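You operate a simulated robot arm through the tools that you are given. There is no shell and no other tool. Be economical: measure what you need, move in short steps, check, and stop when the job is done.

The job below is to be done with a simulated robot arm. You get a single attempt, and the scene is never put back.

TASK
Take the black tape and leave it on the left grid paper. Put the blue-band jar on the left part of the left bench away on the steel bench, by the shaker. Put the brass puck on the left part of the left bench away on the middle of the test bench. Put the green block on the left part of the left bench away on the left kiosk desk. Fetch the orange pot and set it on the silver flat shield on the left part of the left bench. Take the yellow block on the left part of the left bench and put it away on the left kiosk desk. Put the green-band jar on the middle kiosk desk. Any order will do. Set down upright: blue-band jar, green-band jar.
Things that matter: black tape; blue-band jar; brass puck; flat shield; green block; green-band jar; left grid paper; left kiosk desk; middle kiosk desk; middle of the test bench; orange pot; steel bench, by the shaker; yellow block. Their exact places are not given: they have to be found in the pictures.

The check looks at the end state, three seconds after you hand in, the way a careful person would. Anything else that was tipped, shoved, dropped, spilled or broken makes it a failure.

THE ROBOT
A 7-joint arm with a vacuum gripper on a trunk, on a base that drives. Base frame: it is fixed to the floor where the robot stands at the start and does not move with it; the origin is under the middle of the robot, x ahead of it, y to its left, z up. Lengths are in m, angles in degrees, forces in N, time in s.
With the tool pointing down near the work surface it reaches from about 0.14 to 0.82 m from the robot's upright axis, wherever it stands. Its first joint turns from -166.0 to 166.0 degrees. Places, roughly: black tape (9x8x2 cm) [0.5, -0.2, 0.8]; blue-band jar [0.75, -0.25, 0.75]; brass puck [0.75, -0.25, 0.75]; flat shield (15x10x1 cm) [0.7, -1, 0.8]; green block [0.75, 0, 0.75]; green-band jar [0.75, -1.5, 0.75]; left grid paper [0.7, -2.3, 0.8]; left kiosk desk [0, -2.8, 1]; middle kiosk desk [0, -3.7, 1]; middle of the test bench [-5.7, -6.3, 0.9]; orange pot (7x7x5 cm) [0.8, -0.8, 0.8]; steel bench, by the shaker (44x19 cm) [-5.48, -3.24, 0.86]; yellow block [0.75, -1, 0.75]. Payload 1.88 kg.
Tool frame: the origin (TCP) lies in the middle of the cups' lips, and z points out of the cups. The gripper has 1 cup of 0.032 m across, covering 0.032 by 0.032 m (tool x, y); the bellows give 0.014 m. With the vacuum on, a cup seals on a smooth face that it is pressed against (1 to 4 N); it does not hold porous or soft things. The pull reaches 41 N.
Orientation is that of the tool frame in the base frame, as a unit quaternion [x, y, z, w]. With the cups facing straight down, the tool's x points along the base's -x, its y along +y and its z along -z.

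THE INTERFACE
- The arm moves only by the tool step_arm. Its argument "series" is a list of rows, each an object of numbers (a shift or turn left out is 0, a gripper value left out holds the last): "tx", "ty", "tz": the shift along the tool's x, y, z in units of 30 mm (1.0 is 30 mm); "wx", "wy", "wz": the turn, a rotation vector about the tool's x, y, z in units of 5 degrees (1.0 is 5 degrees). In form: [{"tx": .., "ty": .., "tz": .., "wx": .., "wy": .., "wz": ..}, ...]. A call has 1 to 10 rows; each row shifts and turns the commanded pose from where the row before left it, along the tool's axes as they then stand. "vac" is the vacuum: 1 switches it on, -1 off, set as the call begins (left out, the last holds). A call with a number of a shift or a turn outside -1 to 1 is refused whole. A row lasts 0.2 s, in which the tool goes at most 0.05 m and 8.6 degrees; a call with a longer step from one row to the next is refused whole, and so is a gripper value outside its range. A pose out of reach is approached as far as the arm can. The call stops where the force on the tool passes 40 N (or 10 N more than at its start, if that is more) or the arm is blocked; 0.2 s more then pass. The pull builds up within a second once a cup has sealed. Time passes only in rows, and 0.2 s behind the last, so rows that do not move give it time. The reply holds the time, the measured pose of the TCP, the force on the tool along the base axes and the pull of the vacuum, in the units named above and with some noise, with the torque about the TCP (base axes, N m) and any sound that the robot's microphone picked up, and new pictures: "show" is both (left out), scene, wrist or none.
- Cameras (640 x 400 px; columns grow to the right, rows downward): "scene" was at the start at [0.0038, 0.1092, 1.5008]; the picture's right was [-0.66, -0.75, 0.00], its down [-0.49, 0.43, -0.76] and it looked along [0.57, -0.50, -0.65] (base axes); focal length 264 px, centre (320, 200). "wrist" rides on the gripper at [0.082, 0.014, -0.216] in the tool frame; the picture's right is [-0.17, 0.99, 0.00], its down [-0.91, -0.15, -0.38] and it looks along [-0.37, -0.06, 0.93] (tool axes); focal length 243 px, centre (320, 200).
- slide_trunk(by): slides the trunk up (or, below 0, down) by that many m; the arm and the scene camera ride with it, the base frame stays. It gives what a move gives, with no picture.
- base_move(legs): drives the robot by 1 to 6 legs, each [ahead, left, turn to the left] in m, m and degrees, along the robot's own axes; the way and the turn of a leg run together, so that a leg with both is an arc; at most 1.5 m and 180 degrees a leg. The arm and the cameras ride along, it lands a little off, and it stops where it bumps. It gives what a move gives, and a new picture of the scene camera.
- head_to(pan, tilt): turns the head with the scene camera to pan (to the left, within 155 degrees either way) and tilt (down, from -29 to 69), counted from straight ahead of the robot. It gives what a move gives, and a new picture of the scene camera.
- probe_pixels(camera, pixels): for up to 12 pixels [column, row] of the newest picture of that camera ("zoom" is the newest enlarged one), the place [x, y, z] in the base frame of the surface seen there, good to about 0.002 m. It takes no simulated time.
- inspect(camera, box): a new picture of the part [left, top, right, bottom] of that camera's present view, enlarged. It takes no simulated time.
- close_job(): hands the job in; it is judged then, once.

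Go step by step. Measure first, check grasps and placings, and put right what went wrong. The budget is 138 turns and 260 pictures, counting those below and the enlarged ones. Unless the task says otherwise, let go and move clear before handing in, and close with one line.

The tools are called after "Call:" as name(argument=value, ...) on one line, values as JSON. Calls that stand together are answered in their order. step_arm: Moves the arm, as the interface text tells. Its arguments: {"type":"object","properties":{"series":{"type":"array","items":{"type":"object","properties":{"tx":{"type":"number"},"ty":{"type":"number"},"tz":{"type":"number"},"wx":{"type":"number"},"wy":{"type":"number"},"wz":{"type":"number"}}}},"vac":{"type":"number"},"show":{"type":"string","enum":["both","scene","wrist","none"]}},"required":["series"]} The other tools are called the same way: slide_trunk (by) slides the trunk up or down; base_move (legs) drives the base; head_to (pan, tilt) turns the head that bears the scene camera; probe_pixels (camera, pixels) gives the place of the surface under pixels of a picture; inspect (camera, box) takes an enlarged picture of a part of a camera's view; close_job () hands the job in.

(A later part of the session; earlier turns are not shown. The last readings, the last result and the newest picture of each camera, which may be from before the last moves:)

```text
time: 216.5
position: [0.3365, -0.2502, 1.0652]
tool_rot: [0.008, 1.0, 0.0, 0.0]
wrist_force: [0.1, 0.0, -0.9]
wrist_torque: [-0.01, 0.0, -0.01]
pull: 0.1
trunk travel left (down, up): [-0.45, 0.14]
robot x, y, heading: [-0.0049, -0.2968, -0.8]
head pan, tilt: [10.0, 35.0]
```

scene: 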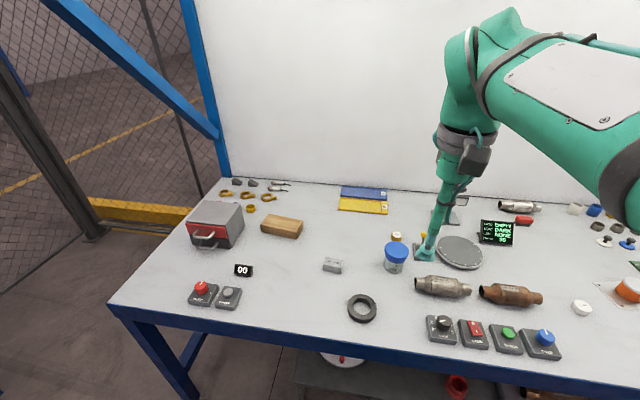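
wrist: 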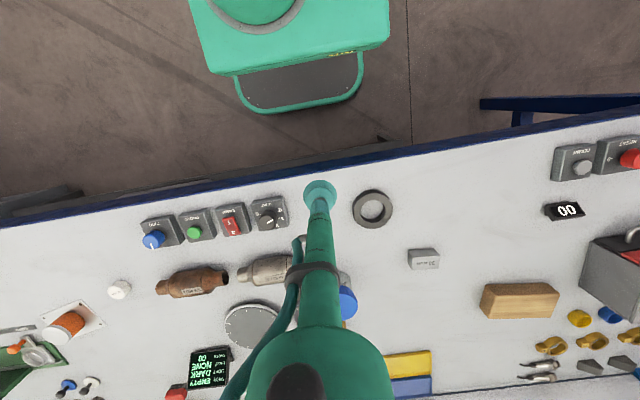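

Call:
step_arm(series=[{"tx": -1, "tz": 1}, {"tx": -1, "tz": 1}, {"tx": -0.3, "tz": 1}], show="none")

Call:
inspect(camera="wrist", box=[330, 140, 450, 240])

```text
time: 217.3
position: [0.4054, -0.253, 0.9765]
tool_rot: [0.007, 1.0, 0.0, 0.002]
wrist_force: [0.3, 0.1, -0.6]
wrist_torque: [0.02, 0.01, 0.0]
pull: 0.0
trunk travel left (down, up): [-0.45, 0.14]
robot x, y, heading: [-0.0076, -0.2972, -0.8]
head pan, tilt: [10.0, 35.0]
```

```text
4.00 times, centred on (390, 190) of wrist
```

zoom: 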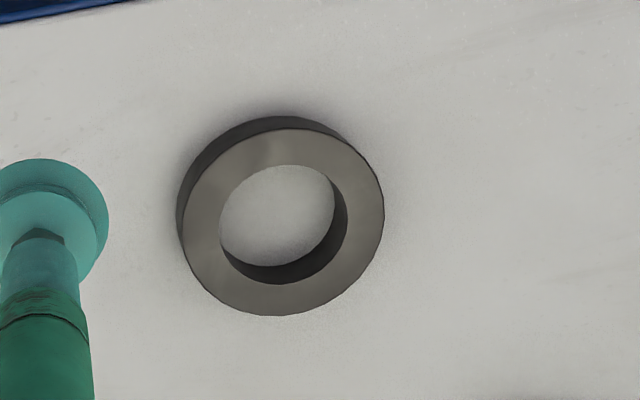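

Call:
probe_pixels(camera="zoom", pixels=[[203, 225], [365, 215], [280, 147], [280, 300], [186, 222], [220, 222], [349, 215], [382, 215], [280, 130], [284, 314], [280, 215]])

```text
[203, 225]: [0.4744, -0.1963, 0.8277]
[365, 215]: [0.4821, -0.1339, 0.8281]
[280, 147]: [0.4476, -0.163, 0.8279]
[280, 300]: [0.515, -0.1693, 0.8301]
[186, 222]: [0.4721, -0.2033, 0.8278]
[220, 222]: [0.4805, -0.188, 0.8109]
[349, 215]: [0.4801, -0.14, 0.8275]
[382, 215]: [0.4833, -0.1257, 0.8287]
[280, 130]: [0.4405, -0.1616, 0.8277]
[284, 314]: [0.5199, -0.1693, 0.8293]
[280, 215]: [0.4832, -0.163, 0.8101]
```

Tape outer Ø is 8 cm, hole Ø 5 cm, band 1.5 cm, centre (0.4805,-0.165), top z 0.828. I'll test suction: first on the band, watching the pull.

Call:
step_arm(series=[{"tx": -0.7, "ty": 1}, {"tx": -0.7, "ty": 1}, {"tx": -0.6, "ty": 0.7, "tz": 1}, {"tz": 1}, {"tz": 1}, {"tz": 1}, {"tz": 0.3}, {}], show="wrist")

```text
time: 219.1
position: [0.4667, -0.1715, 0.8467]
tool_rot: [0.008, 1.0, 0.0, 0.001]
wrist_force: [0.6, 0.3, 0.0]
wrist_torque: [-0.01, -0.01, -0.03]
pull: 0.1
trunk travel left (down, up): [-0.45, 0.14]
robot x, y, heading: [-0.0083, -0.2968, -0.7]
head pan, tilt: [10.0, 35.0]
```

wrist: 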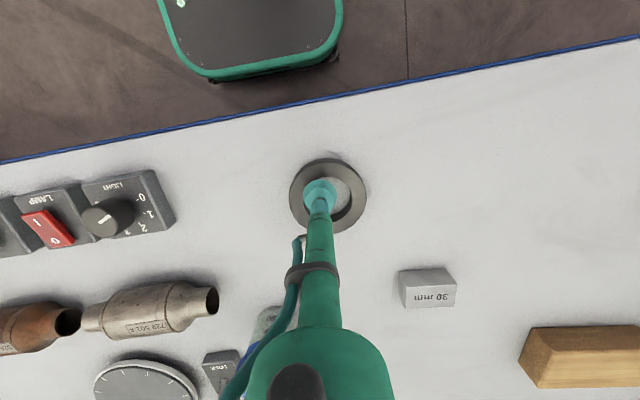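

Call:
step_arm(series=[{"tx": -0.77, "ty": 0.11}, {"tx": -0.77, "ty": 0.11}, {"tz": 0.5}, {"tz": 0.15}, {"tz": 0.1}, {"tz": 0.05}, {}, {}, {}], vac=1, show="wrist")

```text
time: 221.1
position: [0.5126, -0.167, 0.8232]
tool_rot: [0.007, 1.0, 0.001, 0.001]
wrist_force: [1.0, 1.1, 1.9]
wrist_torque: [0.0, 0.05, 0.01]
pull: 0.1
trunk travel left (down, up): [-0.45, 0.14]
robot x, y, heading: [-0.0076, -0.2928, -0.8]
head pan, tilt: [10.0, 35.0]
```

wrist: 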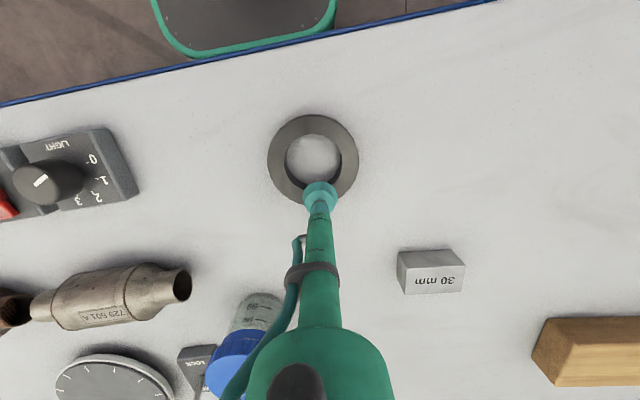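

Call:
step_arm(series=[{"tz": 0.1}, {"tz": 0.08}, {}, {}, {}, {}], show="none")

```text
time: 222.5
position: [0.5125, -0.1648, 0.8186]
tool_rot: [0.007, 1.0, 0.0, 0.002]
wrist_force: [1.9, -0.8, 4.8]
wrist_torque: [0.03, 0.01, 0.01]
pull: 0.0
trunk travel left (down, up): [-0.45, 0.14]
robot x, y, heading: [-0.0007, -0.2952, -0.9]
head pan, tilt: [10.0, 35.0]
```

No seal on the band (pull 0), so the tape must be dragged with the cup inside its hole. I'll lift clear and survey the corridor between tape and paper.

Call:
step_arm(series=[{"tz": -0.5}, {"tx": 0.5, "tz": -1}, {"tx": 0.5, "tz": -1}, {"tx": 0.5, "tz": -1}, {"tx": 0.5, "tz": -1}, {"tx": 0.5, "tz": -1}, {"tx": 0.5, "tz": -1}, {"tx": 0.5, "tz": -1}, {"tx": 0.5, "tz": -1}, {"tx": 0.5, "tz": -1}], vac=-1, show="none")

Call:
base_move(legs=[[0, -0.45, 0.8]])

Call:
inspect(camera="wrist", box=[0, 80, 640, 400])

```text
time: 224.7
position: [0.3765, -0.164, 1.1027]
tool_rot: [0.008, 1.0, 0.0, 0.001]
wrist_force: [-0.4, -0.4, -0.1]
wrist_torque: [0.01, 0.0, 0.01]
pull: 0.1
trunk travel left (down, up): [-0.45, 0.14]
robot x, y, heading: [-0.0035, -0.2939, -1.0]
head pan, tilt: [10.0, 35.0]
```

```text
time: 227.4
position: [0.3734, -0.6119, 1.1021]
tool_rot: [-0.002, 1.0, 0.0, 0.001]
wrist_force: [0.3, 0.2, 0.5]
wrist_torque: [-0.04, 0.02, -0.02]
pull: 0.1
trunk travel left (down, up): [-0.45, 0.14]
robot x, y, heading: [-0.0057, -0.7525, 0.5]
head pan, tilt: [10.0, 35.0]
```

scene: 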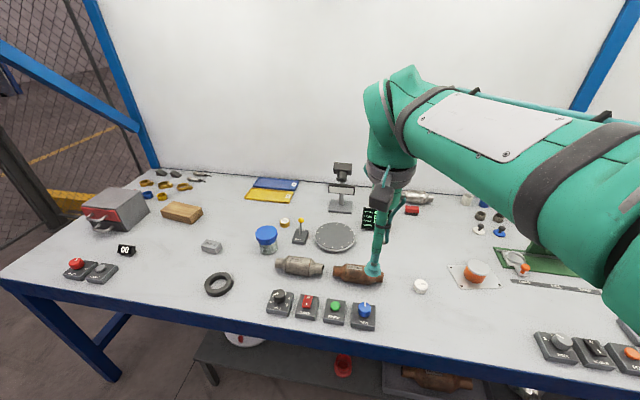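

```text
1.00 times, centred on (320, 240) of wrist (not enlarged: the box is as wide or as high as the picture)
```

zoom: 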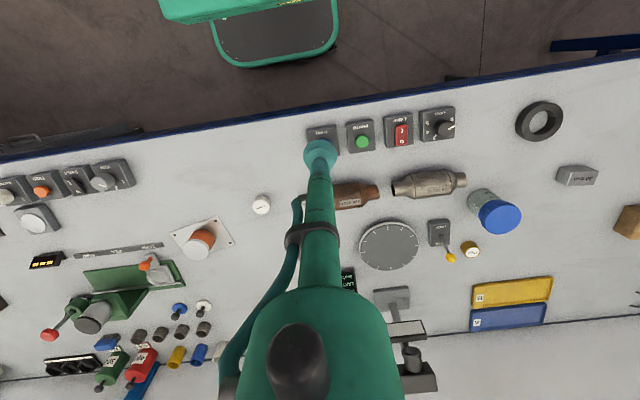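

Call:
probe_pixels(camera="zoom", pixels=[[362, 121], [362, 152], [400, 114], [400, 146], [437, 107], [438, 140], [350, 103], [400, 97], [350, 183], [424, 172], [425, 198], [345, 210]])

Call:
probe_pixels(camera="zoom", pixels=[[260, 197], [250, 205], [110, 158], [115, 190], [70, 165], [30, 175], [35, 207], [40, 235], [100, 143], [190, 228], [178, 238], [60, 245]])

```text
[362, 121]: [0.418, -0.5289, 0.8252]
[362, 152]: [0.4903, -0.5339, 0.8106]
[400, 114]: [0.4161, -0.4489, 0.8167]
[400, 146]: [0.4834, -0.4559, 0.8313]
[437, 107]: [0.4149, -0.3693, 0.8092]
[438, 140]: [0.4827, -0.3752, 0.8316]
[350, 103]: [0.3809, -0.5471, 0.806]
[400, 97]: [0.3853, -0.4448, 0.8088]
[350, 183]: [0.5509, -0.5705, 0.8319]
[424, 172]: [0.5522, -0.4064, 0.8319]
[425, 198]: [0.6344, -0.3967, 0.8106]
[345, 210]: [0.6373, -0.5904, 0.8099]
```

```text
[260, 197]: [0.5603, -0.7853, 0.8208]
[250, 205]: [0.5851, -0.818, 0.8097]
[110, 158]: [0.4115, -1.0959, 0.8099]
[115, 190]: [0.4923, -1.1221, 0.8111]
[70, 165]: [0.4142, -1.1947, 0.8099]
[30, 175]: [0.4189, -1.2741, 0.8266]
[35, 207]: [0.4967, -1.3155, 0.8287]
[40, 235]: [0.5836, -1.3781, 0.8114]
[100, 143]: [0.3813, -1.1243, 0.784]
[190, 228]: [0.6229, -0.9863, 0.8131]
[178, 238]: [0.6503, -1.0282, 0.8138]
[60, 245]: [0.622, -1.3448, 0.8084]
```

The front gap is 3.4 cm and the gap behind the switches is 6 cm, so an 8 cm tape cannot be dragged past. Plan: drag it so it slightly overhangs the front edge, lever it up from below with the cup pointing up and forward through the hole, and carry it threaded on the stem. First reposition in front of the tape.

Call:
base_move(legs=[[-0.29, 0.58, -0.5]])

Call:
head_to(pan=0, tilt=45)

Call:
inspect(camera="wrist", box=[260, 130, 460, 290])

```text
time: 231.0
position: [0.0884, -0.0321, 1.1012]
tool_rot: [0.005, 1.0, 0.0, 0.001]
wrist_force: [-0.3, -0.2, -0.1]
wrist_torque: [0.01, 0.02, -0.02]
pull: 0.0
trunk travel left (down, up): [-0.45, 0.14]
robot x, y, heading: [-0.2937, -0.1636, -0.6]
head pan, tilt: [10.0, 35.0]
```

scene: 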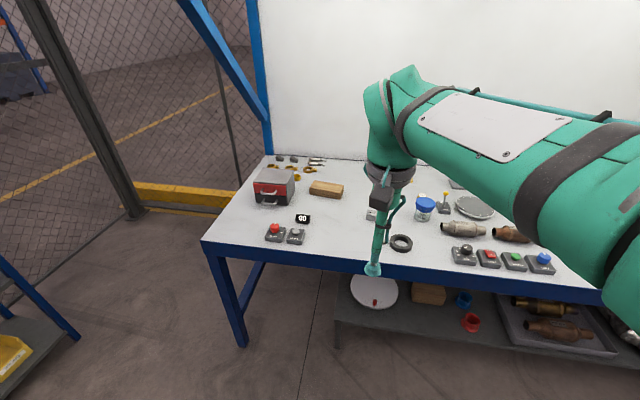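

```text
time: 231.7
position: [0.0886, -0.0316, 1.1018]
tool_rot: [0.006, 1.0, 0.0, 0.001]
wrist_force: [-0.2, -0.2, 0.1]
wrist_torque: [-0.01, 0.02, -0.02]
pull: 0.0
trunk travel left (down, up): [-0.45, 0.14]
robot x, y, heading: [-0.2926, -0.1656, -0.6]
head pan, tilt: [0.0, 45.0]
```

scene: 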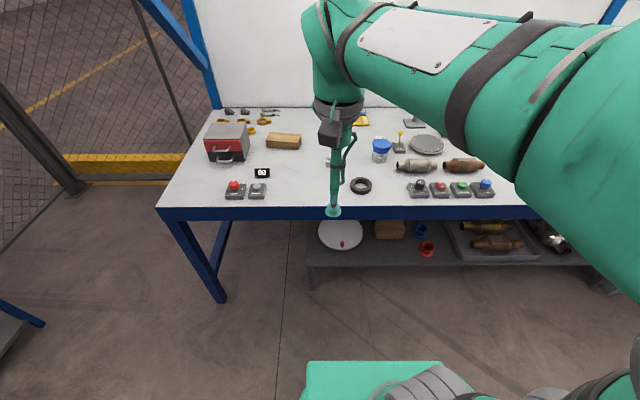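

```text
2.50 times, centred on (360, 210) of wrist
```

zoom: 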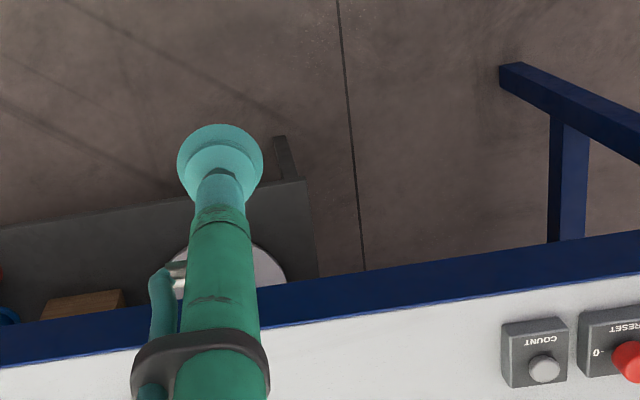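

Call:
step_arm(series=[{"tx": -1, "ty": -0.45, "tz": 0.3}, {"tx": -1, "ty": -0.45, "tz": 0.3}, {"tx": -1, "ty": -0.45, "tz": 0.3}, {"tx": -1, "ty": -0.45, "tz": 0.3}, {"tx": -1, "ty": -0.45, "tz": 0.3}, {"tx": -1, "ty": -0.45, "tz": 0.3}, {"tx": -1, "ty": -0.45, "tz": 0.3}, {"tx": -1, "ty": -0.45, "tz": 0.3}, {"tx": -1, "ty": -0.45, "tz": 0.3}, {"tx": -1, "ty": -0.4, "tz": 0.3}], show="none")

Call:
step_arm(series=[{"tx": -1, "tz": 1}, {"tx": -1, "tz": 1}, {"tx": -0.5, "tz": 0.8}, {"tz": 0.8}, {"tz": 0.5}, {}], show="wrist")

```text
time: 233.9
position: [0.3869, -0.1694, 1.0116]
tool_rot: [0.005, 1.0, 0.0, 0.0]
wrist_force: [-0.1, 0.3, 0.3]
wrist_torque: [0.03, -0.03, -0.03]
pull: 0.0
trunk travel left (down, up): [-0.45, 0.14]
robot x, y, heading: [-0.2927, -0.1656, -0.6]
head pan, tilt: [0.0, 45.0]
```

```text
time: 235.3
position: [0.4625, -0.1695, 0.8893]
tool_rot: [0.005, 1.0, 0.0, 0.001]
wrist_force: [0.3, -0.3, -0.8]
wrist_torque: [-0.02, -0.05, -0.02]
pull: 0.0
trunk travel left (down, up): [-0.45, 0.14]
robot x, y, heading: [-0.295, -0.1695, -0.2]
head pan, tilt: [0.0, 45.0]
```

wrist: 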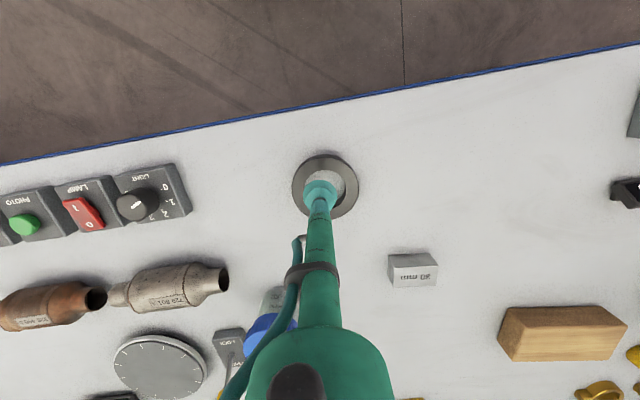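

Call:
probe_pixels(camera="wrist", pixels=[[295, 186], [356, 188], [325, 157], [301, 165], [350, 165], [350, 208]])

```text
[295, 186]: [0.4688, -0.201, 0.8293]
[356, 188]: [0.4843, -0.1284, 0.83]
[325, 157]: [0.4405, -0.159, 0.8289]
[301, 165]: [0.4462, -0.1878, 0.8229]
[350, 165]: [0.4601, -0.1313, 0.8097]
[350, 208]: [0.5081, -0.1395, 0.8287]
```

Call:
step_arm(series=[{"tx": -0.53, "ty": 0.15}, {"tz": 0.9}, {"tz": 0.9}, {"tz": 0.4}, {"tz": 0.15}, {}], show="wrist")

```text
time: 236.7
position: [0.4788, -0.1658, 0.8186]
tool_rot: [0.005, 1.0, 0.0, 0.002]
wrist_force: [1.5, -0.4, 3.8]
wrist_torque: [0.05, 0.02, 0.0]
pull: 0.2
trunk travel left (down, up): [-0.45, 0.14]
robot x, y, heading: [-0.2952, -0.1676, -0.3]
head pan, tilt: [0.0, 45.0]
```

wrist: 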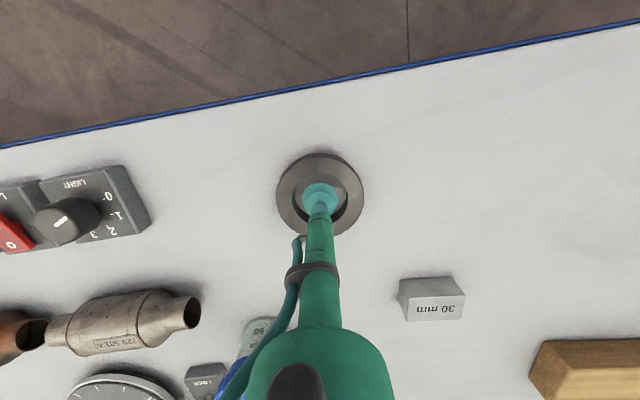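

There is 3.8 N of contact here in the middle at the same height as the band, so the tape acts solid across the hole. I'll try the vacuum at the centre.

Call:
step_arm(series=[{}, {}, {}, {}, {}, {}], vac=1, show="none")

```text
time: 238.1
position: [0.4775, -0.1667, 0.819]
tool_rot: [0.005, 1.0, 0.0, 0.001]
wrist_force: [-0.3, 0.6, 2.8]
wrist_torque: [0.06, 0.06, 0.02]
pull: 40.1
trunk travel left (down, up): [-0.45, 0.14]
robot x, y, heading: [-0.2913, -0.1633, -0.7]
head pan, tilt: [0.0, 45.0]
```

Sealed with pull 40. Lift gently and look.

Call:
step_arm(series=[{"tz": -0.2}, {"tz": -0.3}, {"tz": -0.5}, {"tz": -0.8}, {}], show="wrist")

Call:
inspect(camera="wrist", box=[260, 130, 380, 240])

```text
time: 239.3
position: [0.4777, -0.1668, 0.8748]
tool_rot: [0.005, 1.0, 0.0, 0.0]
wrist_force: [-0.1, -0.7, -0.3]
wrist_torque: [0.0, -0.05, 0.01]
pull: 40.6
trunk travel left (down, up): [-0.45, 0.14]
robot x, y, heading: [-0.2947, -0.1667, -0.6]
head pan, tilt: [0.0, 45.0]
```

wrist: 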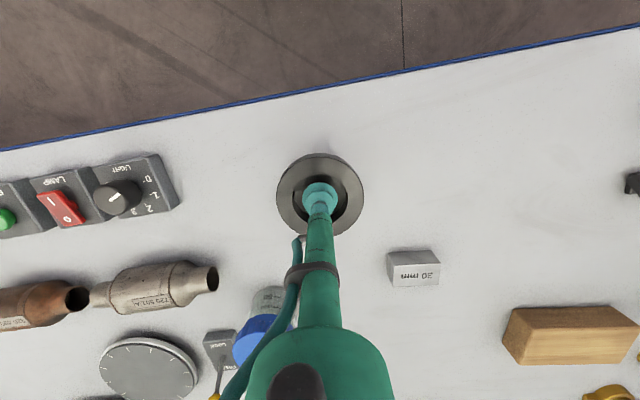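

```text
3.64 times, centred on (320, 185) of wrist
```

zoom: 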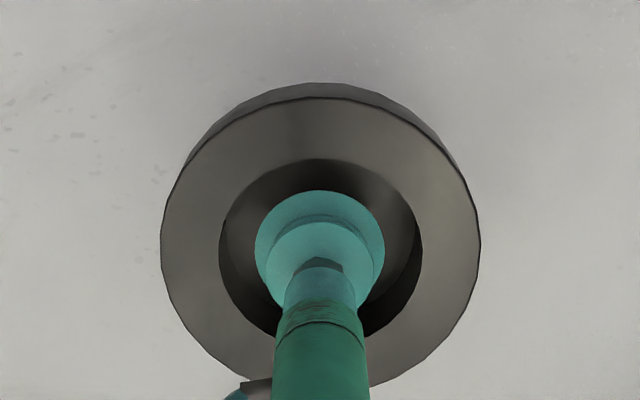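

It lifts—the tape is held. Raise, retract and drive to the grid paper.

Call:
step_arm(series=[{"tx": 0.7, "tz": -1}, {"tx": 0.7, "tz": -1}, {"tx": 0.7, "tz": -1}, {"tx": 0.7, "tz": -1}, {"tx": 0.7, "tz": -1}, {"tx": 0.7, "tz": -1}, {"tx": 0.7, "tz": -1}, {"tx": 0.7, "tz": -1}], show="none")

Call:
base_move(legs=[[0, -1.5, 0.6], [0, -0.47, 0], [0.22, 0, 0]])

Call:
step_arm(series=[{}], show="wrist")

```text
time: 241.1
position: [0.3091, -0.164, 1.1141]
tool_rot: [0.006, 1.0, 0.0, 0.001]
wrist_force: [0.5, 0.2, -1.2]
wrist_torque: [0.02, 0.0, 0.02]
pull: 40.5
trunk travel left (down, up): [-0.45, 0.14]
robot x, y, heading: [-0.2929, -0.1662, -0.6]
head pan, tilt: [0.0, 45.0]
```

```text
time: 252.3
position: [0.5171, -2.1387, 1.1121]
tool_rot: [0.005, 1.0, 0.0, -0.001]
wrist_force: [0.1, 0.2, -1.8]
wrist_torque: [0.03, 0.01, 0.02]
pull: 40.6
trunk travel left (down, up): [-0.45, 0.14]
robot x, y, heading: [-0.0881, -2.1424, -0.3]
head pan, tilt: [0.0, 45.0]
```

scene: 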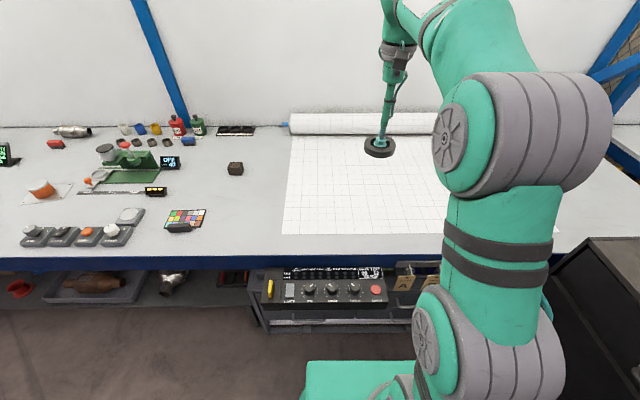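

```text
time: 252.7
position: [0.5166, -2.1381, 1.1134]
tool_rot: [0.004, 1.0, 0.0, 0.001]
wrist_force: [-0.1, -0.4, -0.6]
wrist_torque: [-0.02, 0.02, -0.01]
pull: 40.8
trunk travel left (down, up): [-0.45, 0.14]
robot x, y, heading: [-0.0867, -2.1382, -0.4]
head pan, tilt: [0.0, 45.0]
```

wrist: 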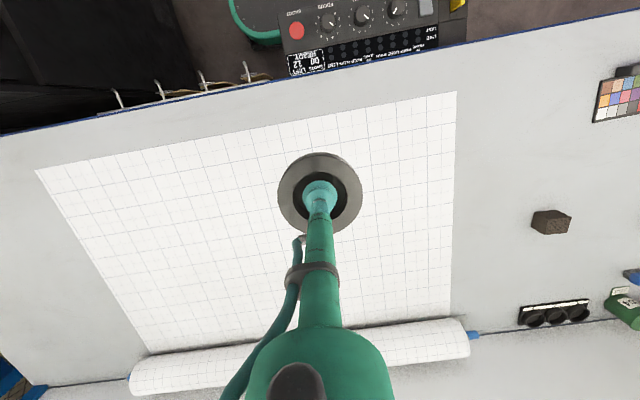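

Call:
step_arm(series=[{"tx": -0.95, "ty": -0.4, "tz": 0.8}, {"tx": -0.95, "ty": -0.4, "tz": 0.8}, {"tx": -0.95, "ty": -0.4, "tz": 0.8}, {"tx": -0.95, "ty": -0.4, "tz": 0.8}, {"tx": -0.95, "ty": -0.4, "tz": 0.8}, {"tz": 1}, {"tz": 1}, {"tz": 1}, {"tz": 1}, {"tz": 1}], show="wrist")

```text
time: 254.9
position: [0.6589, -2.1991, 0.842]
tool_rot: [0.005, 1.0, 0.001, 0.001]
wrist_force: [-0.8, 0.0, -0.2]
wrist_torque: [0.02, 0.0, 0.0]
pull: 40.8
trunk travel left (down, up): [-0.45, 0.14]
robot x, y, heading: [-0.0844, -2.1434, -0.6]
head pan, tilt: [0.0, 45.0]
```

wrist: 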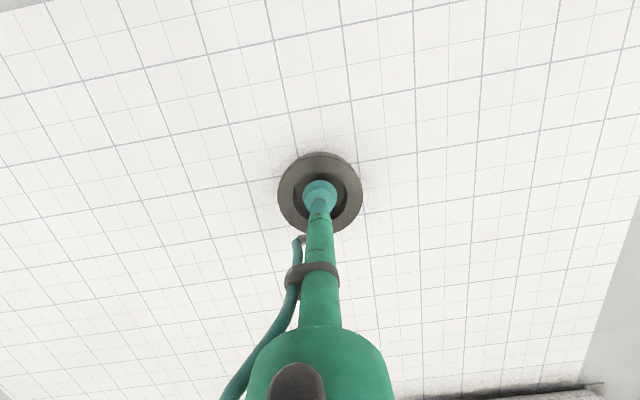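

Call:
step_arm(series=[{"tz": 0.4}, {"tz": 0.2}, {"tz": 0.1}, {"tz": 0.08}, {}], show="none")

```text
time: 256.1
position: [0.661, -2.201, 0.8238]
tool_rot: [0.005, 1.0, 0.0, 0.004]
wrist_force: [0.3, -1.4, 30.2]
wrist_torque: [0.12, 0.11, -0.1]
pull: 41.1
trunk travel left (down, up): [-0.45, 0.14]
robot x, y, heading: [-0.0873, -2.1395, -0.7]
head pan, tilt: [0.0, 45.0]
```

Contact (30 N, a bit firm). Ease up, release and rise.

Call:
step_arm(series=[{"tz": -0.12}, {}], show="none")

Call:
step_arm(series=[{}, {}, {}, {}, {"tz": -0.3}, {"tz": -1}, {"tz": -1}, {"tz": -1}, {"tz": -1}], vac=-1, show="wrist")

```text
time: 256.7
position: [0.6574, -2.1996, 0.8225]
tool_rot: [0.005, 1.0, 0.0, -0.001]
wrist_force: [5.9, -1.1, 15.4]
wrist_torque: [0.03, -0.11, -0.03]
pull: 40.3
trunk travel left (down, up): [-0.45, 0.14]
robot x, y, heading: [-0.0848, -2.1407, -0.5]
head pan, tilt: [0.0, 45.0]
```

```text
time: 258.7
position: [0.6587, -2.2012, 0.9527]
tool_rot: [0.003, 1.0, 0.0, 0.0]
wrist_force: [-0.2, 0.0, 0.2]
wrist_torque: [0.04, 0.04, 0.01]
pull: 0.0
trunk travel left (down, up): [-0.45, 0.14]
robot x, y, heading: [-0.0838, -2.1434, -0.5]
head pan, tilt: [0.0, 45.0]
```

wrist: 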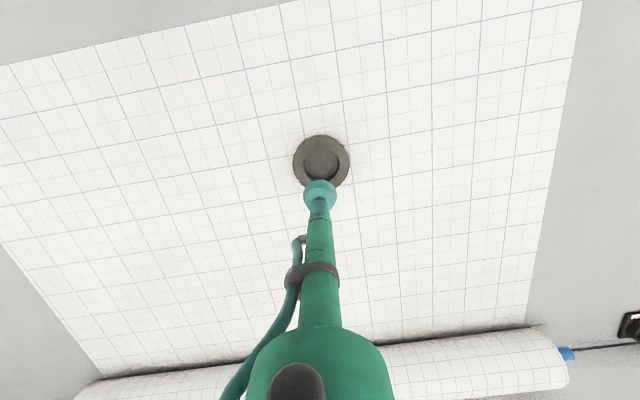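

Tape is on the paper. Now the blue-band jar: retract and drive back.

Call:
step_arm(series=[{"tx": 1, "tz": -0.7}, {"tx": 1, "tz": -0.7}, {"tx": 1, "tz": -0.7}, {"tx": 1, "tz": -0.7}, {"tx": 1, "tz": -0.7}, {"tx": 1, "tz": -0.7}, {"tx": 1, "tz": -0.7}, {"tx": 1, "tz": -0.7}, {"tx": 1, "tz": -0.7}, {"tx": 1, "tz": -0.7}], show="none")

Call:
base_move(legs=[[-0.1, 0, 0.5], [0, 1.5, 0], [0, 0.3, 0], [0.2, 0, 0]])

Call:
inspect(camera="scene", box=[220, 60, 480, 230])

```text
time: 260.9
position: [0.3595, -2.1963, 1.1621]
tool_rot: [0.005, 1.0, 0.0, 0.001]
wrist_force: [1.2, 0.3, 0.2]
wrist_torque: [0.03, 0.04, -0.02]
pull: 0.2
trunk travel left (down, up): [-0.45, 0.14]
robot x, y, heading: [-0.0856, -2.1407, -0.3]
head pan, tilt: [0.0, 45.0]
```

```text
time: 271.9
position: [0.4513, -0.3809, 1.1614]
tool_rot: [-0.002, 1.0, -0.001, -0.001]
wrist_force: [-0.2, 0.0, 0.3]
wrist_torque: [0.0, 0.01, -0.02]
pull: 0.1
trunk travel left (down, up): [-0.45, 0.14]
robot x, y, heading: [0.0099, -0.3331, 0.3]
head pan, tilt: [0.0, 45.0]
```

scene: 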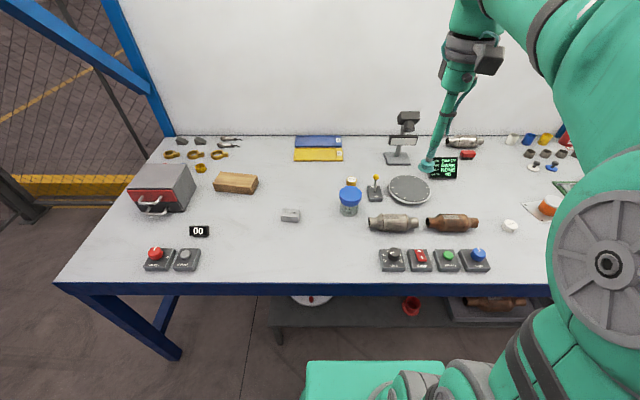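

```text
2.35 times, centred on (350, 145) of scene
```

zoom: 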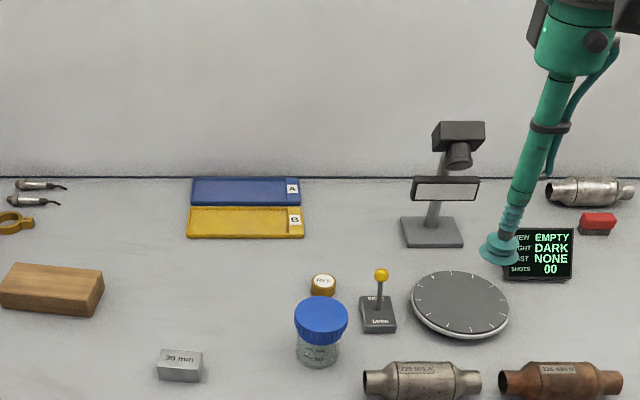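

Call:
probe_pixels(camera="zoom", pixels=[[321, 315], [300, 317], [342, 317], [321, 301], [321, 331], [323, 281], [316, 281], [331, 281], [381, 275]])

```text
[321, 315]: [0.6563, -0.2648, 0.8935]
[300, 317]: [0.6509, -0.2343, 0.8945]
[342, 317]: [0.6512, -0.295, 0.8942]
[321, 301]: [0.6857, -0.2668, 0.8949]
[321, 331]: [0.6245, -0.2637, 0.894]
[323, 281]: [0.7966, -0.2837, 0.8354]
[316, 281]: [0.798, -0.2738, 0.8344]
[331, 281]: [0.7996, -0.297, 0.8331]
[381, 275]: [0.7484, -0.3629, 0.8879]
```

Call:
step_arm(series=[{"tx": -0.97, "ty": 0.55}, {"tx": -0.97, "ty": 0.55}, {"tx": -0.97, "ty": 0.55}, {"tx": -0.97, "ty": 0.55}, {"tx": -0.97, "ty": 0.55}, {"tx": -0.97, "ty": 0.55}, {"tx": -0.97, "ty": 0.55, "tz": 0.5}, {"tz": 1}, {"tz": 1}, {"tz": 1}], show="none")

Call:
step_arm(series=[{"tz": 1}, {"tz": 1}, {"tz": 1}, {"tz": 1}, {"tz": 0.5}, {}], show="wrist")

```text
time: 274.1
position: [0.6559, -0.2649, 1.0558]
tool_rot: [-0.002, 1.0, 0.0, 0.0]
wrist_force: [-1.1, 0.1, 0.8]
wrist_torque: [-0.01, -0.01, 0.01]
pull: 0.1
trunk travel left (down, up): [-0.45, 0.14]
robot x, y, heading: [0.0058, -0.3326, 0.2]
head pan, tilt: [0.0, 45.0]
```

```text
time: 275.5
position: [0.656, -0.264, 0.9206]
tool_rot: [-0.002, 1.0, 0.0, 0.001]
wrist_force: [1.1, 1.0, 0.2]
wrist_torque: [-0.01, 0.0, -0.03]
pull: 0.0
trunk travel left (down, up): [-0.45, 0.14]
robot x, y, heading: [0.0037, -0.3335, 0.2]
head pan, tilt: [0.0, 45.0]
```

wrist: 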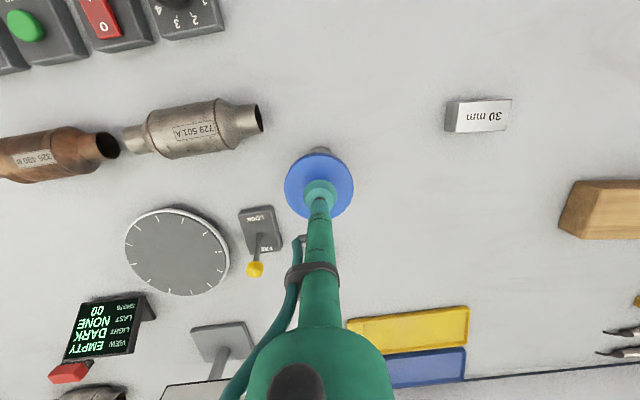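

Call:
step_arm(series=[{"tz": 0.6}, {"tz": 0.2}, {"tz": 0.1}, {"tz": 0.06}, {}, {}, {}, {}], vac=1, show="none")

```text
time: 277.3
position: [0.6562, -0.2645, 0.8916]
tool_rot: [-0.002, 1.0, 0.0, 0.001]
wrist_force: [0.1, 0.0, -1.0]
wrist_torque: [-0.01, -0.01, 0.0]
pull: 40.6
trunk travel left (down, up): [-0.45, 0.14]
robot x, y, heading: [0.0059, -0.3302, 0.3]
head pan, tilt: [0.0, 45.0]
```

Sealed. Lift, retract, and look toward the far area.

Call:
step_arm(series=[{"tz": -0.4}, {"tz": -0.9}, {"tz": -1}, {"tz": -1}, {"tz": -1}, {"tz": -1}, {"tz": -1}, {"tz": -1}, {"tx": 0.8, "tz": -1}, {"tx": 0.8, "tz": -1}], show="none")

Call:
step_arm(series=[{"tx": 1}, {"tx": 1}, {"tx": 1}, {"tx": 1}, {"tx": 1}, {"tx": 1}, {"tx": 1}, {"tx": 1}, {"tx": 0.5}], show="none")

Call:
head_to(pan=-150, tilt=20)

```text
time: 279.5
position: [0.606, -0.2657, 1.1719]
tool_rot: [-0.002, 1.0, 0.0, 0.001]
wrist_force: [-0.3, -0.4, -1.1]
wrist_torque: [0.02, 0.0, -0.01]
pull: 40.6
trunk travel left (down, up): [-0.45, 0.14]
robot x, y, heading: [0.0064, -0.3317, -0.0]
head pan, tilt: [0.0, 45.0]
```

```text
time: 281.5
position: [0.352, -0.2648, 1.1716]
tool_rot: [-0.003, 1.0, 0.0, 0.0]
wrist_force: [0.2, 0.6, -0.2]
wrist_torque: [0.03, 0.03, 0.0]
pull: 40.7
trunk travel left (down, up): [-0.45, 0.14]
robot x, y, heading: [0.0045, -0.3323, 0.0]
head pan, tilt: [0.0, 45.0]
```

```text
time: 283.9
position: [0.3514, -0.2638, 1.1706]
tool_rot: [-0.001, 1.0, 0.0, 0.0]
wrist_force: [-0.8, 0.1, -0.6]
wrist_torque: [0.0, -0.01, 0.01]
pull: 41.1
trunk travel left (down, up): [-0.45, 0.14]
robot x, y, heading: [0.008, -0.3309, -0.0]
head pan, tilt: [-150.0, 20.0]
```

scene: 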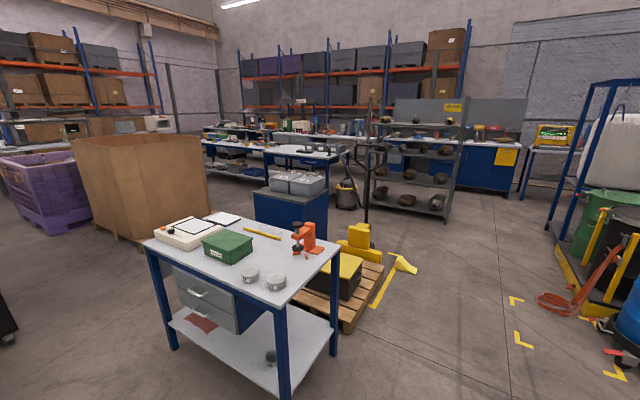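

Call:
probe_pixels(camera="scene", pixels=[[210, 190], [350, 320], [385, 262], [328, 190], [258, 218], [345, 205], [440, 215], [375, 200], [300, 152], [240, 170], [283, 380], [500, 180]])

Call:
inspect(camera="scene", box=[190, 90, 350, 220])

Call:
inspect(camera="scene", box=[340, 80, 600, 240])

```text
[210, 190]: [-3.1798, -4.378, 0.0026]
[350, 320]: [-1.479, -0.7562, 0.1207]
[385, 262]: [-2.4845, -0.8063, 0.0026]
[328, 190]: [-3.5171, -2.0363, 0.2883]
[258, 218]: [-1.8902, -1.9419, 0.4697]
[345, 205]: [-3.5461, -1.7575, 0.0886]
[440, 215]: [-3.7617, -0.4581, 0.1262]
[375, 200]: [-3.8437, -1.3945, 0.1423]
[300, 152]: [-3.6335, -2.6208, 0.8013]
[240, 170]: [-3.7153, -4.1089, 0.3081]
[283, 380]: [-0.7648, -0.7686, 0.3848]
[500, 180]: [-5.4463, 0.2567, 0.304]
```

```text
3.08 times, centred on (270, 155) of scene
```

zoom: 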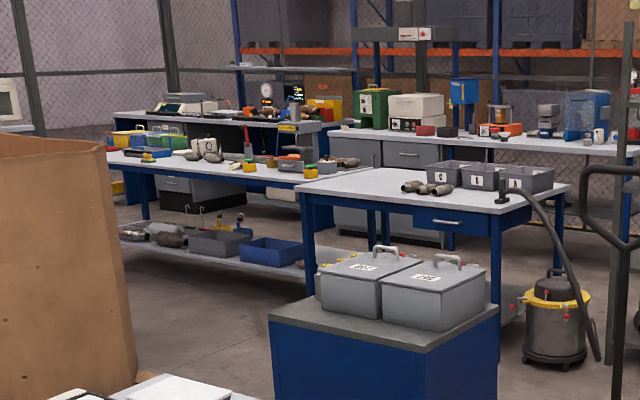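

```text
2.46 times, centred on (470, 160) of scene
```

zoom: 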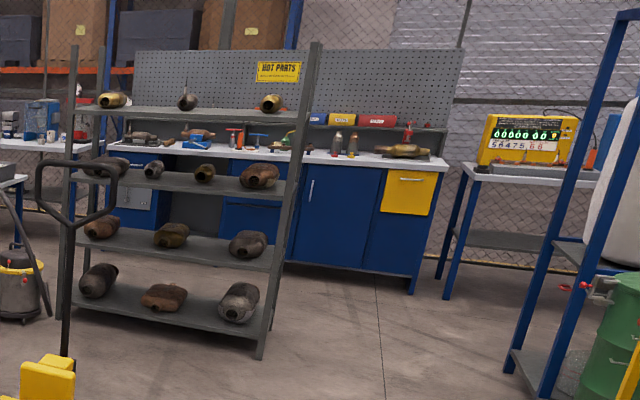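

The route is clear along y≈-0.1 past the small table and the pallet (both y<-0.75). Drive to about (-2.8,-0.1) facing away from the bench, then look again.

Call:
base_move(legs=[[-0.18, 0.25, 0], [0, 0, 180], [1.5, 0, 0], [1.15, 0, 0], [0, 0, 50]])

Call:
head_to(pan=0, tilt=20)

```text
time: 308.2
position: [-2.9974, -0.4759, 1.1707]
tool_rot: [0.898, 0.44, 0.0, 0.0]
wrist_force: [-0.4, 0.4, -1.2]
wrist_torque: [0.02, -0.01, 0.02]
pull: 41.0
trunk travel left (down, up): [-0.45, 0.14]
robot x, y, heading: [-2.8394, -0.1623, -128.0]
head pan, tilt: [-150.0, 20.0]
```

scene: 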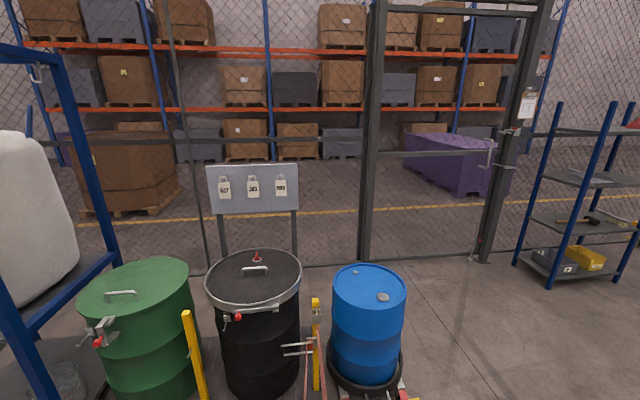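

```text
time: 310.5
position: [-2.9972, -0.4768, 1.1714]
tool_rot: [0.898, 0.439, 0.0, 0.0]
wrist_force: [0.2, 0.0, -0.7]
wrist_torque: [0.01, -0.03, 0.01]
pull: 41.0
trunk travel left (down, up): [-0.45, 0.14]
robot x, y, heading: [-2.8357, -0.1594, -127.7]
head pan, tilt: [0.0, 20.0]
```

scene: 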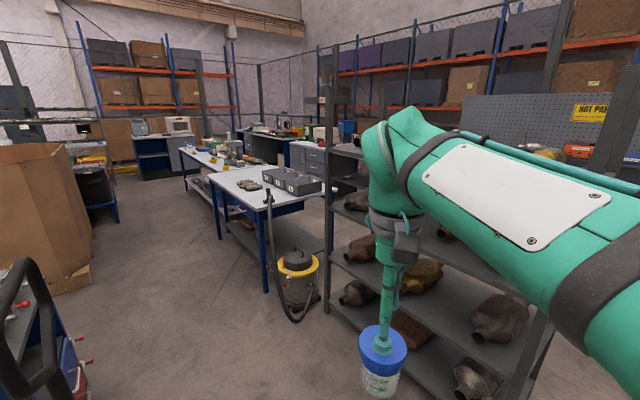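

Call:
probe_pixels(camera="scene", pixels=[[328, 308], [302, 315], [266, 288], [330, 250], [216, 237], [186, 190], [110, 220], [245, 165], [60, 290], [300, 160], [200, 160], [160, 180]])

Call:
inspect(camera="scene", box=[130, 90, 400, 300])

```text
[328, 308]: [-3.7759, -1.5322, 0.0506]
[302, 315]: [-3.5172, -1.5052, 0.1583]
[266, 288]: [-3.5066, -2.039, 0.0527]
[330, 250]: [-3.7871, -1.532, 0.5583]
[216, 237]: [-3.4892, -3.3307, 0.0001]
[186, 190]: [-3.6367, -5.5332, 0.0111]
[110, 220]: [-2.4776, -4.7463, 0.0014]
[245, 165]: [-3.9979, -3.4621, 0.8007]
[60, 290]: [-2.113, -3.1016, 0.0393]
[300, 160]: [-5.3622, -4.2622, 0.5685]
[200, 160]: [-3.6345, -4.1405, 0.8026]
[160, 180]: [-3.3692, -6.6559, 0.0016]
```

```text
1.90 times, centred on (265, 195) of scene
```

zoom: 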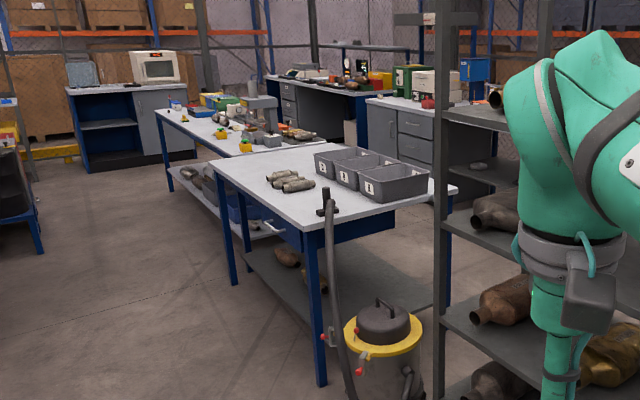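

Call:
base_move(legs=[[0, 0, -52], [0, -0.3, 0]])

Call:
head_to(pan=10, tilt=30)

```text
time: 314.9
position: [-3.183, 0.0733, 1.1718]
tool_rot: [1.0, 0.001, 0.0, 0.0]
wrist_force: [-0.2, -0.2, -0.6]
wrist_torque: [0.02, -0.03, -0.03]
pull: 40.5
trunk travel left (down, up): [-0.45, 0.14]
robot x, y, heading: [-2.8375, 0.1429, -179.9]
head pan, tilt: [0.0, 20.0]
```

scene: 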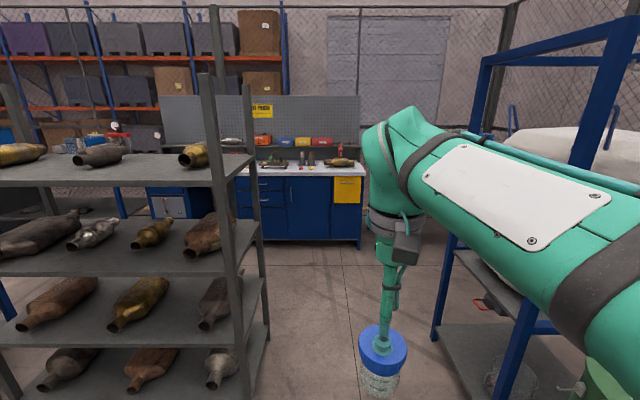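

```text
time: 315.6
position: [-3.1831, 0.0727, 1.1712]
tool_rot: [1.0, 0.0, 0.0, 0.0]
wrist_force: [0.2, -0.2, -1.8]
wrist_torque: [0.01, -0.03, -0.01]
pull: 40.7
trunk travel left (down, up): [-0.45, 0.14]
robot x, y, heading: [-2.8365, 0.1361, -180.0]
head pan, tilt: [10.0, 30.0]
```

scene: 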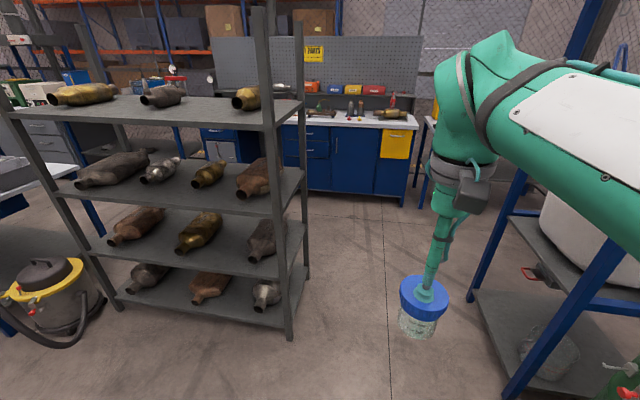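

Call:
probe_pixels(camera="scene", pixels=[[288, 338], [306, 277], [470, 296], [505, 395], [405, 203], [290, 190], [75, 65], [22, 100], [340, 190], [425, 205]])

Call:
head_to(pan=45, tilt=15)

```text
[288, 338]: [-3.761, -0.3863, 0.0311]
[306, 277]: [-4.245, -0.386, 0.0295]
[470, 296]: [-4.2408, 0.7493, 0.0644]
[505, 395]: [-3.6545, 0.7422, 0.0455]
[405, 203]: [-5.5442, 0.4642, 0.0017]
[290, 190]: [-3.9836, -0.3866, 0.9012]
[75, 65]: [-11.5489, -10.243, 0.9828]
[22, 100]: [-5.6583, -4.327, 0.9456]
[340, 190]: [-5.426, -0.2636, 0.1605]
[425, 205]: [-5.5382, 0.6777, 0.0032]
```

```text
time: 316.7
position: [-3.1822, 0.074, 1.1714]
tool_rot: [1.0, 0.0, 0.0, 0.0]
wrist_force: [-1.1, 0.5, -1.3]
wrist_torque: [-0.01, -0.03, -0.04]
pull: 41.4
trunk travel left (down, up): [-0.45, 0.14]
robot x, y, heading: [-2.8367, 0.1403, -179.8]
head pan, tilt: [45.0, 15.0]
```

scene: 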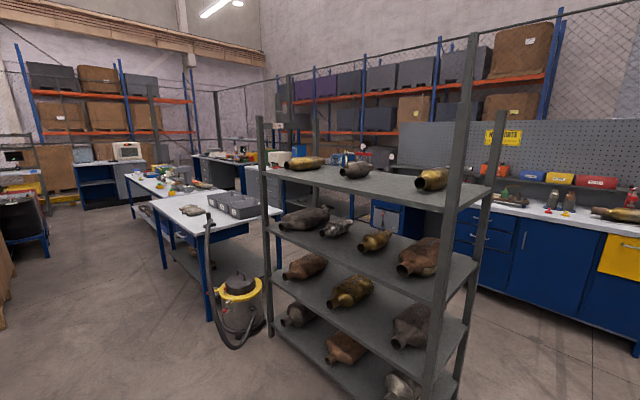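

The gap between the parts rack (y=-0.39) and the blue rack (y=0.74) is wide enough. Go through it into the lane behind, then turn south.

Call:
base_move(legs=[[1.45, 0, 0], [0.5, 0, 0], [0, 0, 90]])

Call:
head_to(pan=0, tilt=25)

```text
time: 330.2
position: [-4.7239, -0.2008, 1.1724]
tool_rot: [0.706, 0.708, 0.0, -0.001]
wrist_force: [-0.6, -0.4, -0.7]
wrist_torque: [-0.02, 0.02, -0.04]
pull: 40.9
trunk travel left (down, up): [-0.45, 0.14]
robot x, y, heading: [-4.7903, 0.1422, -90.0]
head pan, tilt: [45.0, 15.0]
```

scene: 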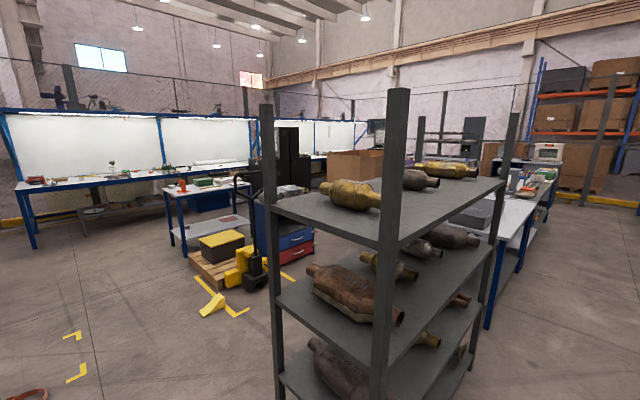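

```text
time: 331.4
position: [-4.7237, -0.201, 1.1709]
tool_rot: [0.705, 0.709, 0.0, 0.0]
wrist_force: [-1.7, -0.1, -0.9]
wrist_torque: [0.04, -0.02, -0.01]
pull: 41.0
trunk travel left (down, up): [-0.45, 0.14]
robot x, y, heading: [-4.7905, 0.1427, -89.7]
head pan, tilt: [0.0, 25.0]
```

scene: 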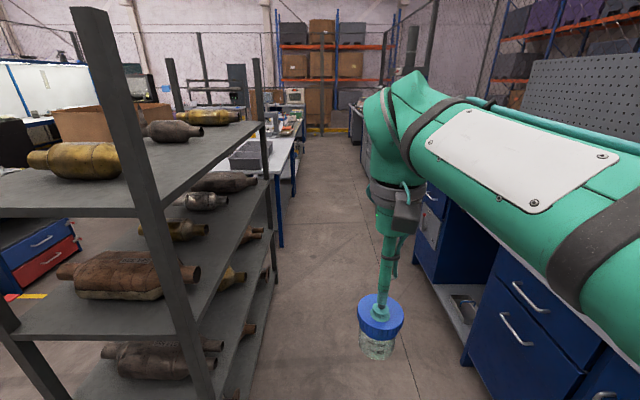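

Call:
probe_pixels(camera="scene", pixels=[[283, 240], [280, 178], [298, 140], [440, 280], [465, 360], [372, 150], [355, 125]])

Call:
base_move(legs=[[1.5, 0, 0], [1.4, 0, 0]])

Call:
head_to(pan=-70, tilt=30)

```text
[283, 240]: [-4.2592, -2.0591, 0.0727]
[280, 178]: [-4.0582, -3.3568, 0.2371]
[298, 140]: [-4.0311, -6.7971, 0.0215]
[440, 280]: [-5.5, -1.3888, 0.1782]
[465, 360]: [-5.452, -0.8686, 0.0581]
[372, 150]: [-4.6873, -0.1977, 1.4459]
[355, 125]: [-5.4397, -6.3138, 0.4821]
```

```text
time: 345.4
position: [-4.7208, -3.1172, 1.1719]
tool_rot: [0.707, 0.707, 0.0, 0.0]
wrist_force: [-0.7, -0.6, -1.2]
wrist_torque: [0.07, -0.01, -0.04]
pull: 40.4
trunk travel left (down, up): [-0.45, 0.14]
robot x, y, heading: [-4.7879, -2.7716, -90.2]
head pan, tilt: [0.0, 25.0]
```

scene: 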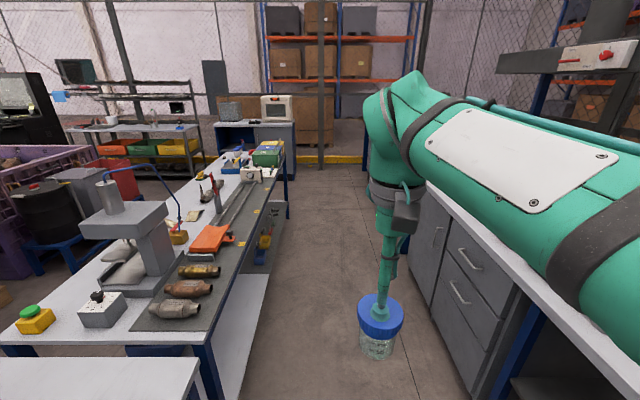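

```text
time: 346.9
position: [-4.7209, -3.1166, 1.1711]
tool_rot: [0.708, 0.707, 0.0, 0.0]
wrist_force: [-0.1, 0.3, -2.1]
wrist_torque: [0.07, 0.02, 0.0]
pull: 40.7
trunk travel left (down, up): [-0.45, 0.14]
robot x, y, heading: [-4.787, -2.771, -89.9]
head pan, tilt: [-70.0, 30.0]
```

scene: 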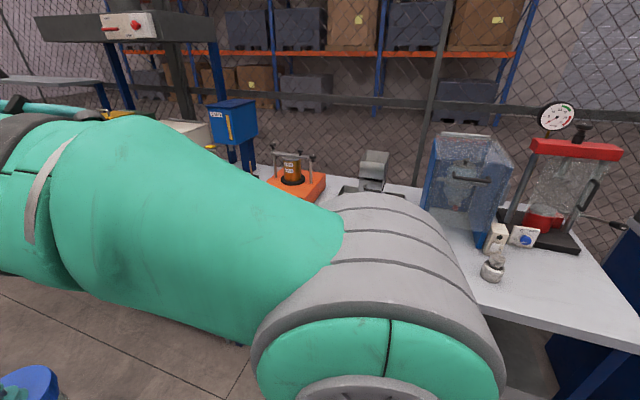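

Call:
probe_pixels(camera="scene", pixels=[[545, 325], [630, 345], [505, 270], [490, 270], [300, 190], [520, 237], [470, 180], [560, 200], [370, 170], [240, 130], [420, 195]])

Call:
base_move(legs=[[0, 0, -90]])

Call:
head_to(pan=25, tilt=30)

```text
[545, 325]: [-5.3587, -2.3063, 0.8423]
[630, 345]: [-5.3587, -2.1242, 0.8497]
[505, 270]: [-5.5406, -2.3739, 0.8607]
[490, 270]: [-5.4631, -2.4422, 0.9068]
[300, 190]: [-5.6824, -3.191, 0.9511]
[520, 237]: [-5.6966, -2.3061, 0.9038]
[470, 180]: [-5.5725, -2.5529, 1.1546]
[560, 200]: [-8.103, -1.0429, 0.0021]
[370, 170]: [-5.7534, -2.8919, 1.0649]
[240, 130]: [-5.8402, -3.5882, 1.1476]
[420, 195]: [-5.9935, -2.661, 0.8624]
```

```text
time: 351.1
position: [-5.1315, -2.8338, 1.1717]
tool_rot: [1.0, -0.005, 0.0, 0.0]
wrist_force: [-0.1, -0.1, -0.8]
wrist_torque: [-0.01, -0.06, -0.01]
pull: 40.7
trunk travel left (down, up): [-0.45, 0.14]
robot x, y, heading: [-4.786, -2.7717, 179.5]
head pan, tilt: [-70.0, 30.0]
```

scene: 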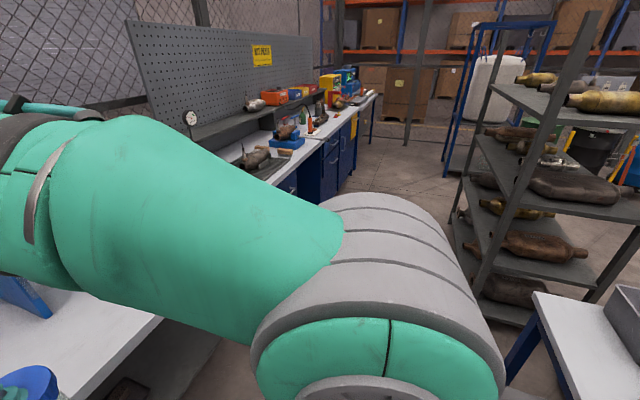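

```text
time: 352.8
position: [-5.1324, -2.834, 1.1716]
tool_rot: [1.0, -0.005, 0.0, 0.0]
wrist_force: [0.9, 0.0, -1.6]
wrist_torque: [-0.02, -0.04, 0.02]
pull: 40.7
trunk travel left (down, up): [-0.45, 0.14]
robot x, y, heading: [-4.7845, -2.768, 179.6]
head pan, tilt: [25.0, 30.0]
```

scene: 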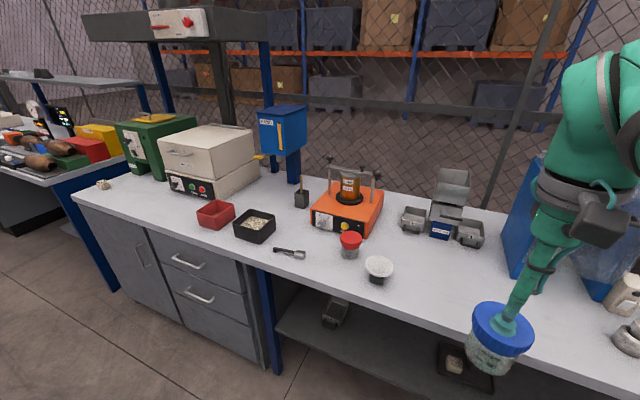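

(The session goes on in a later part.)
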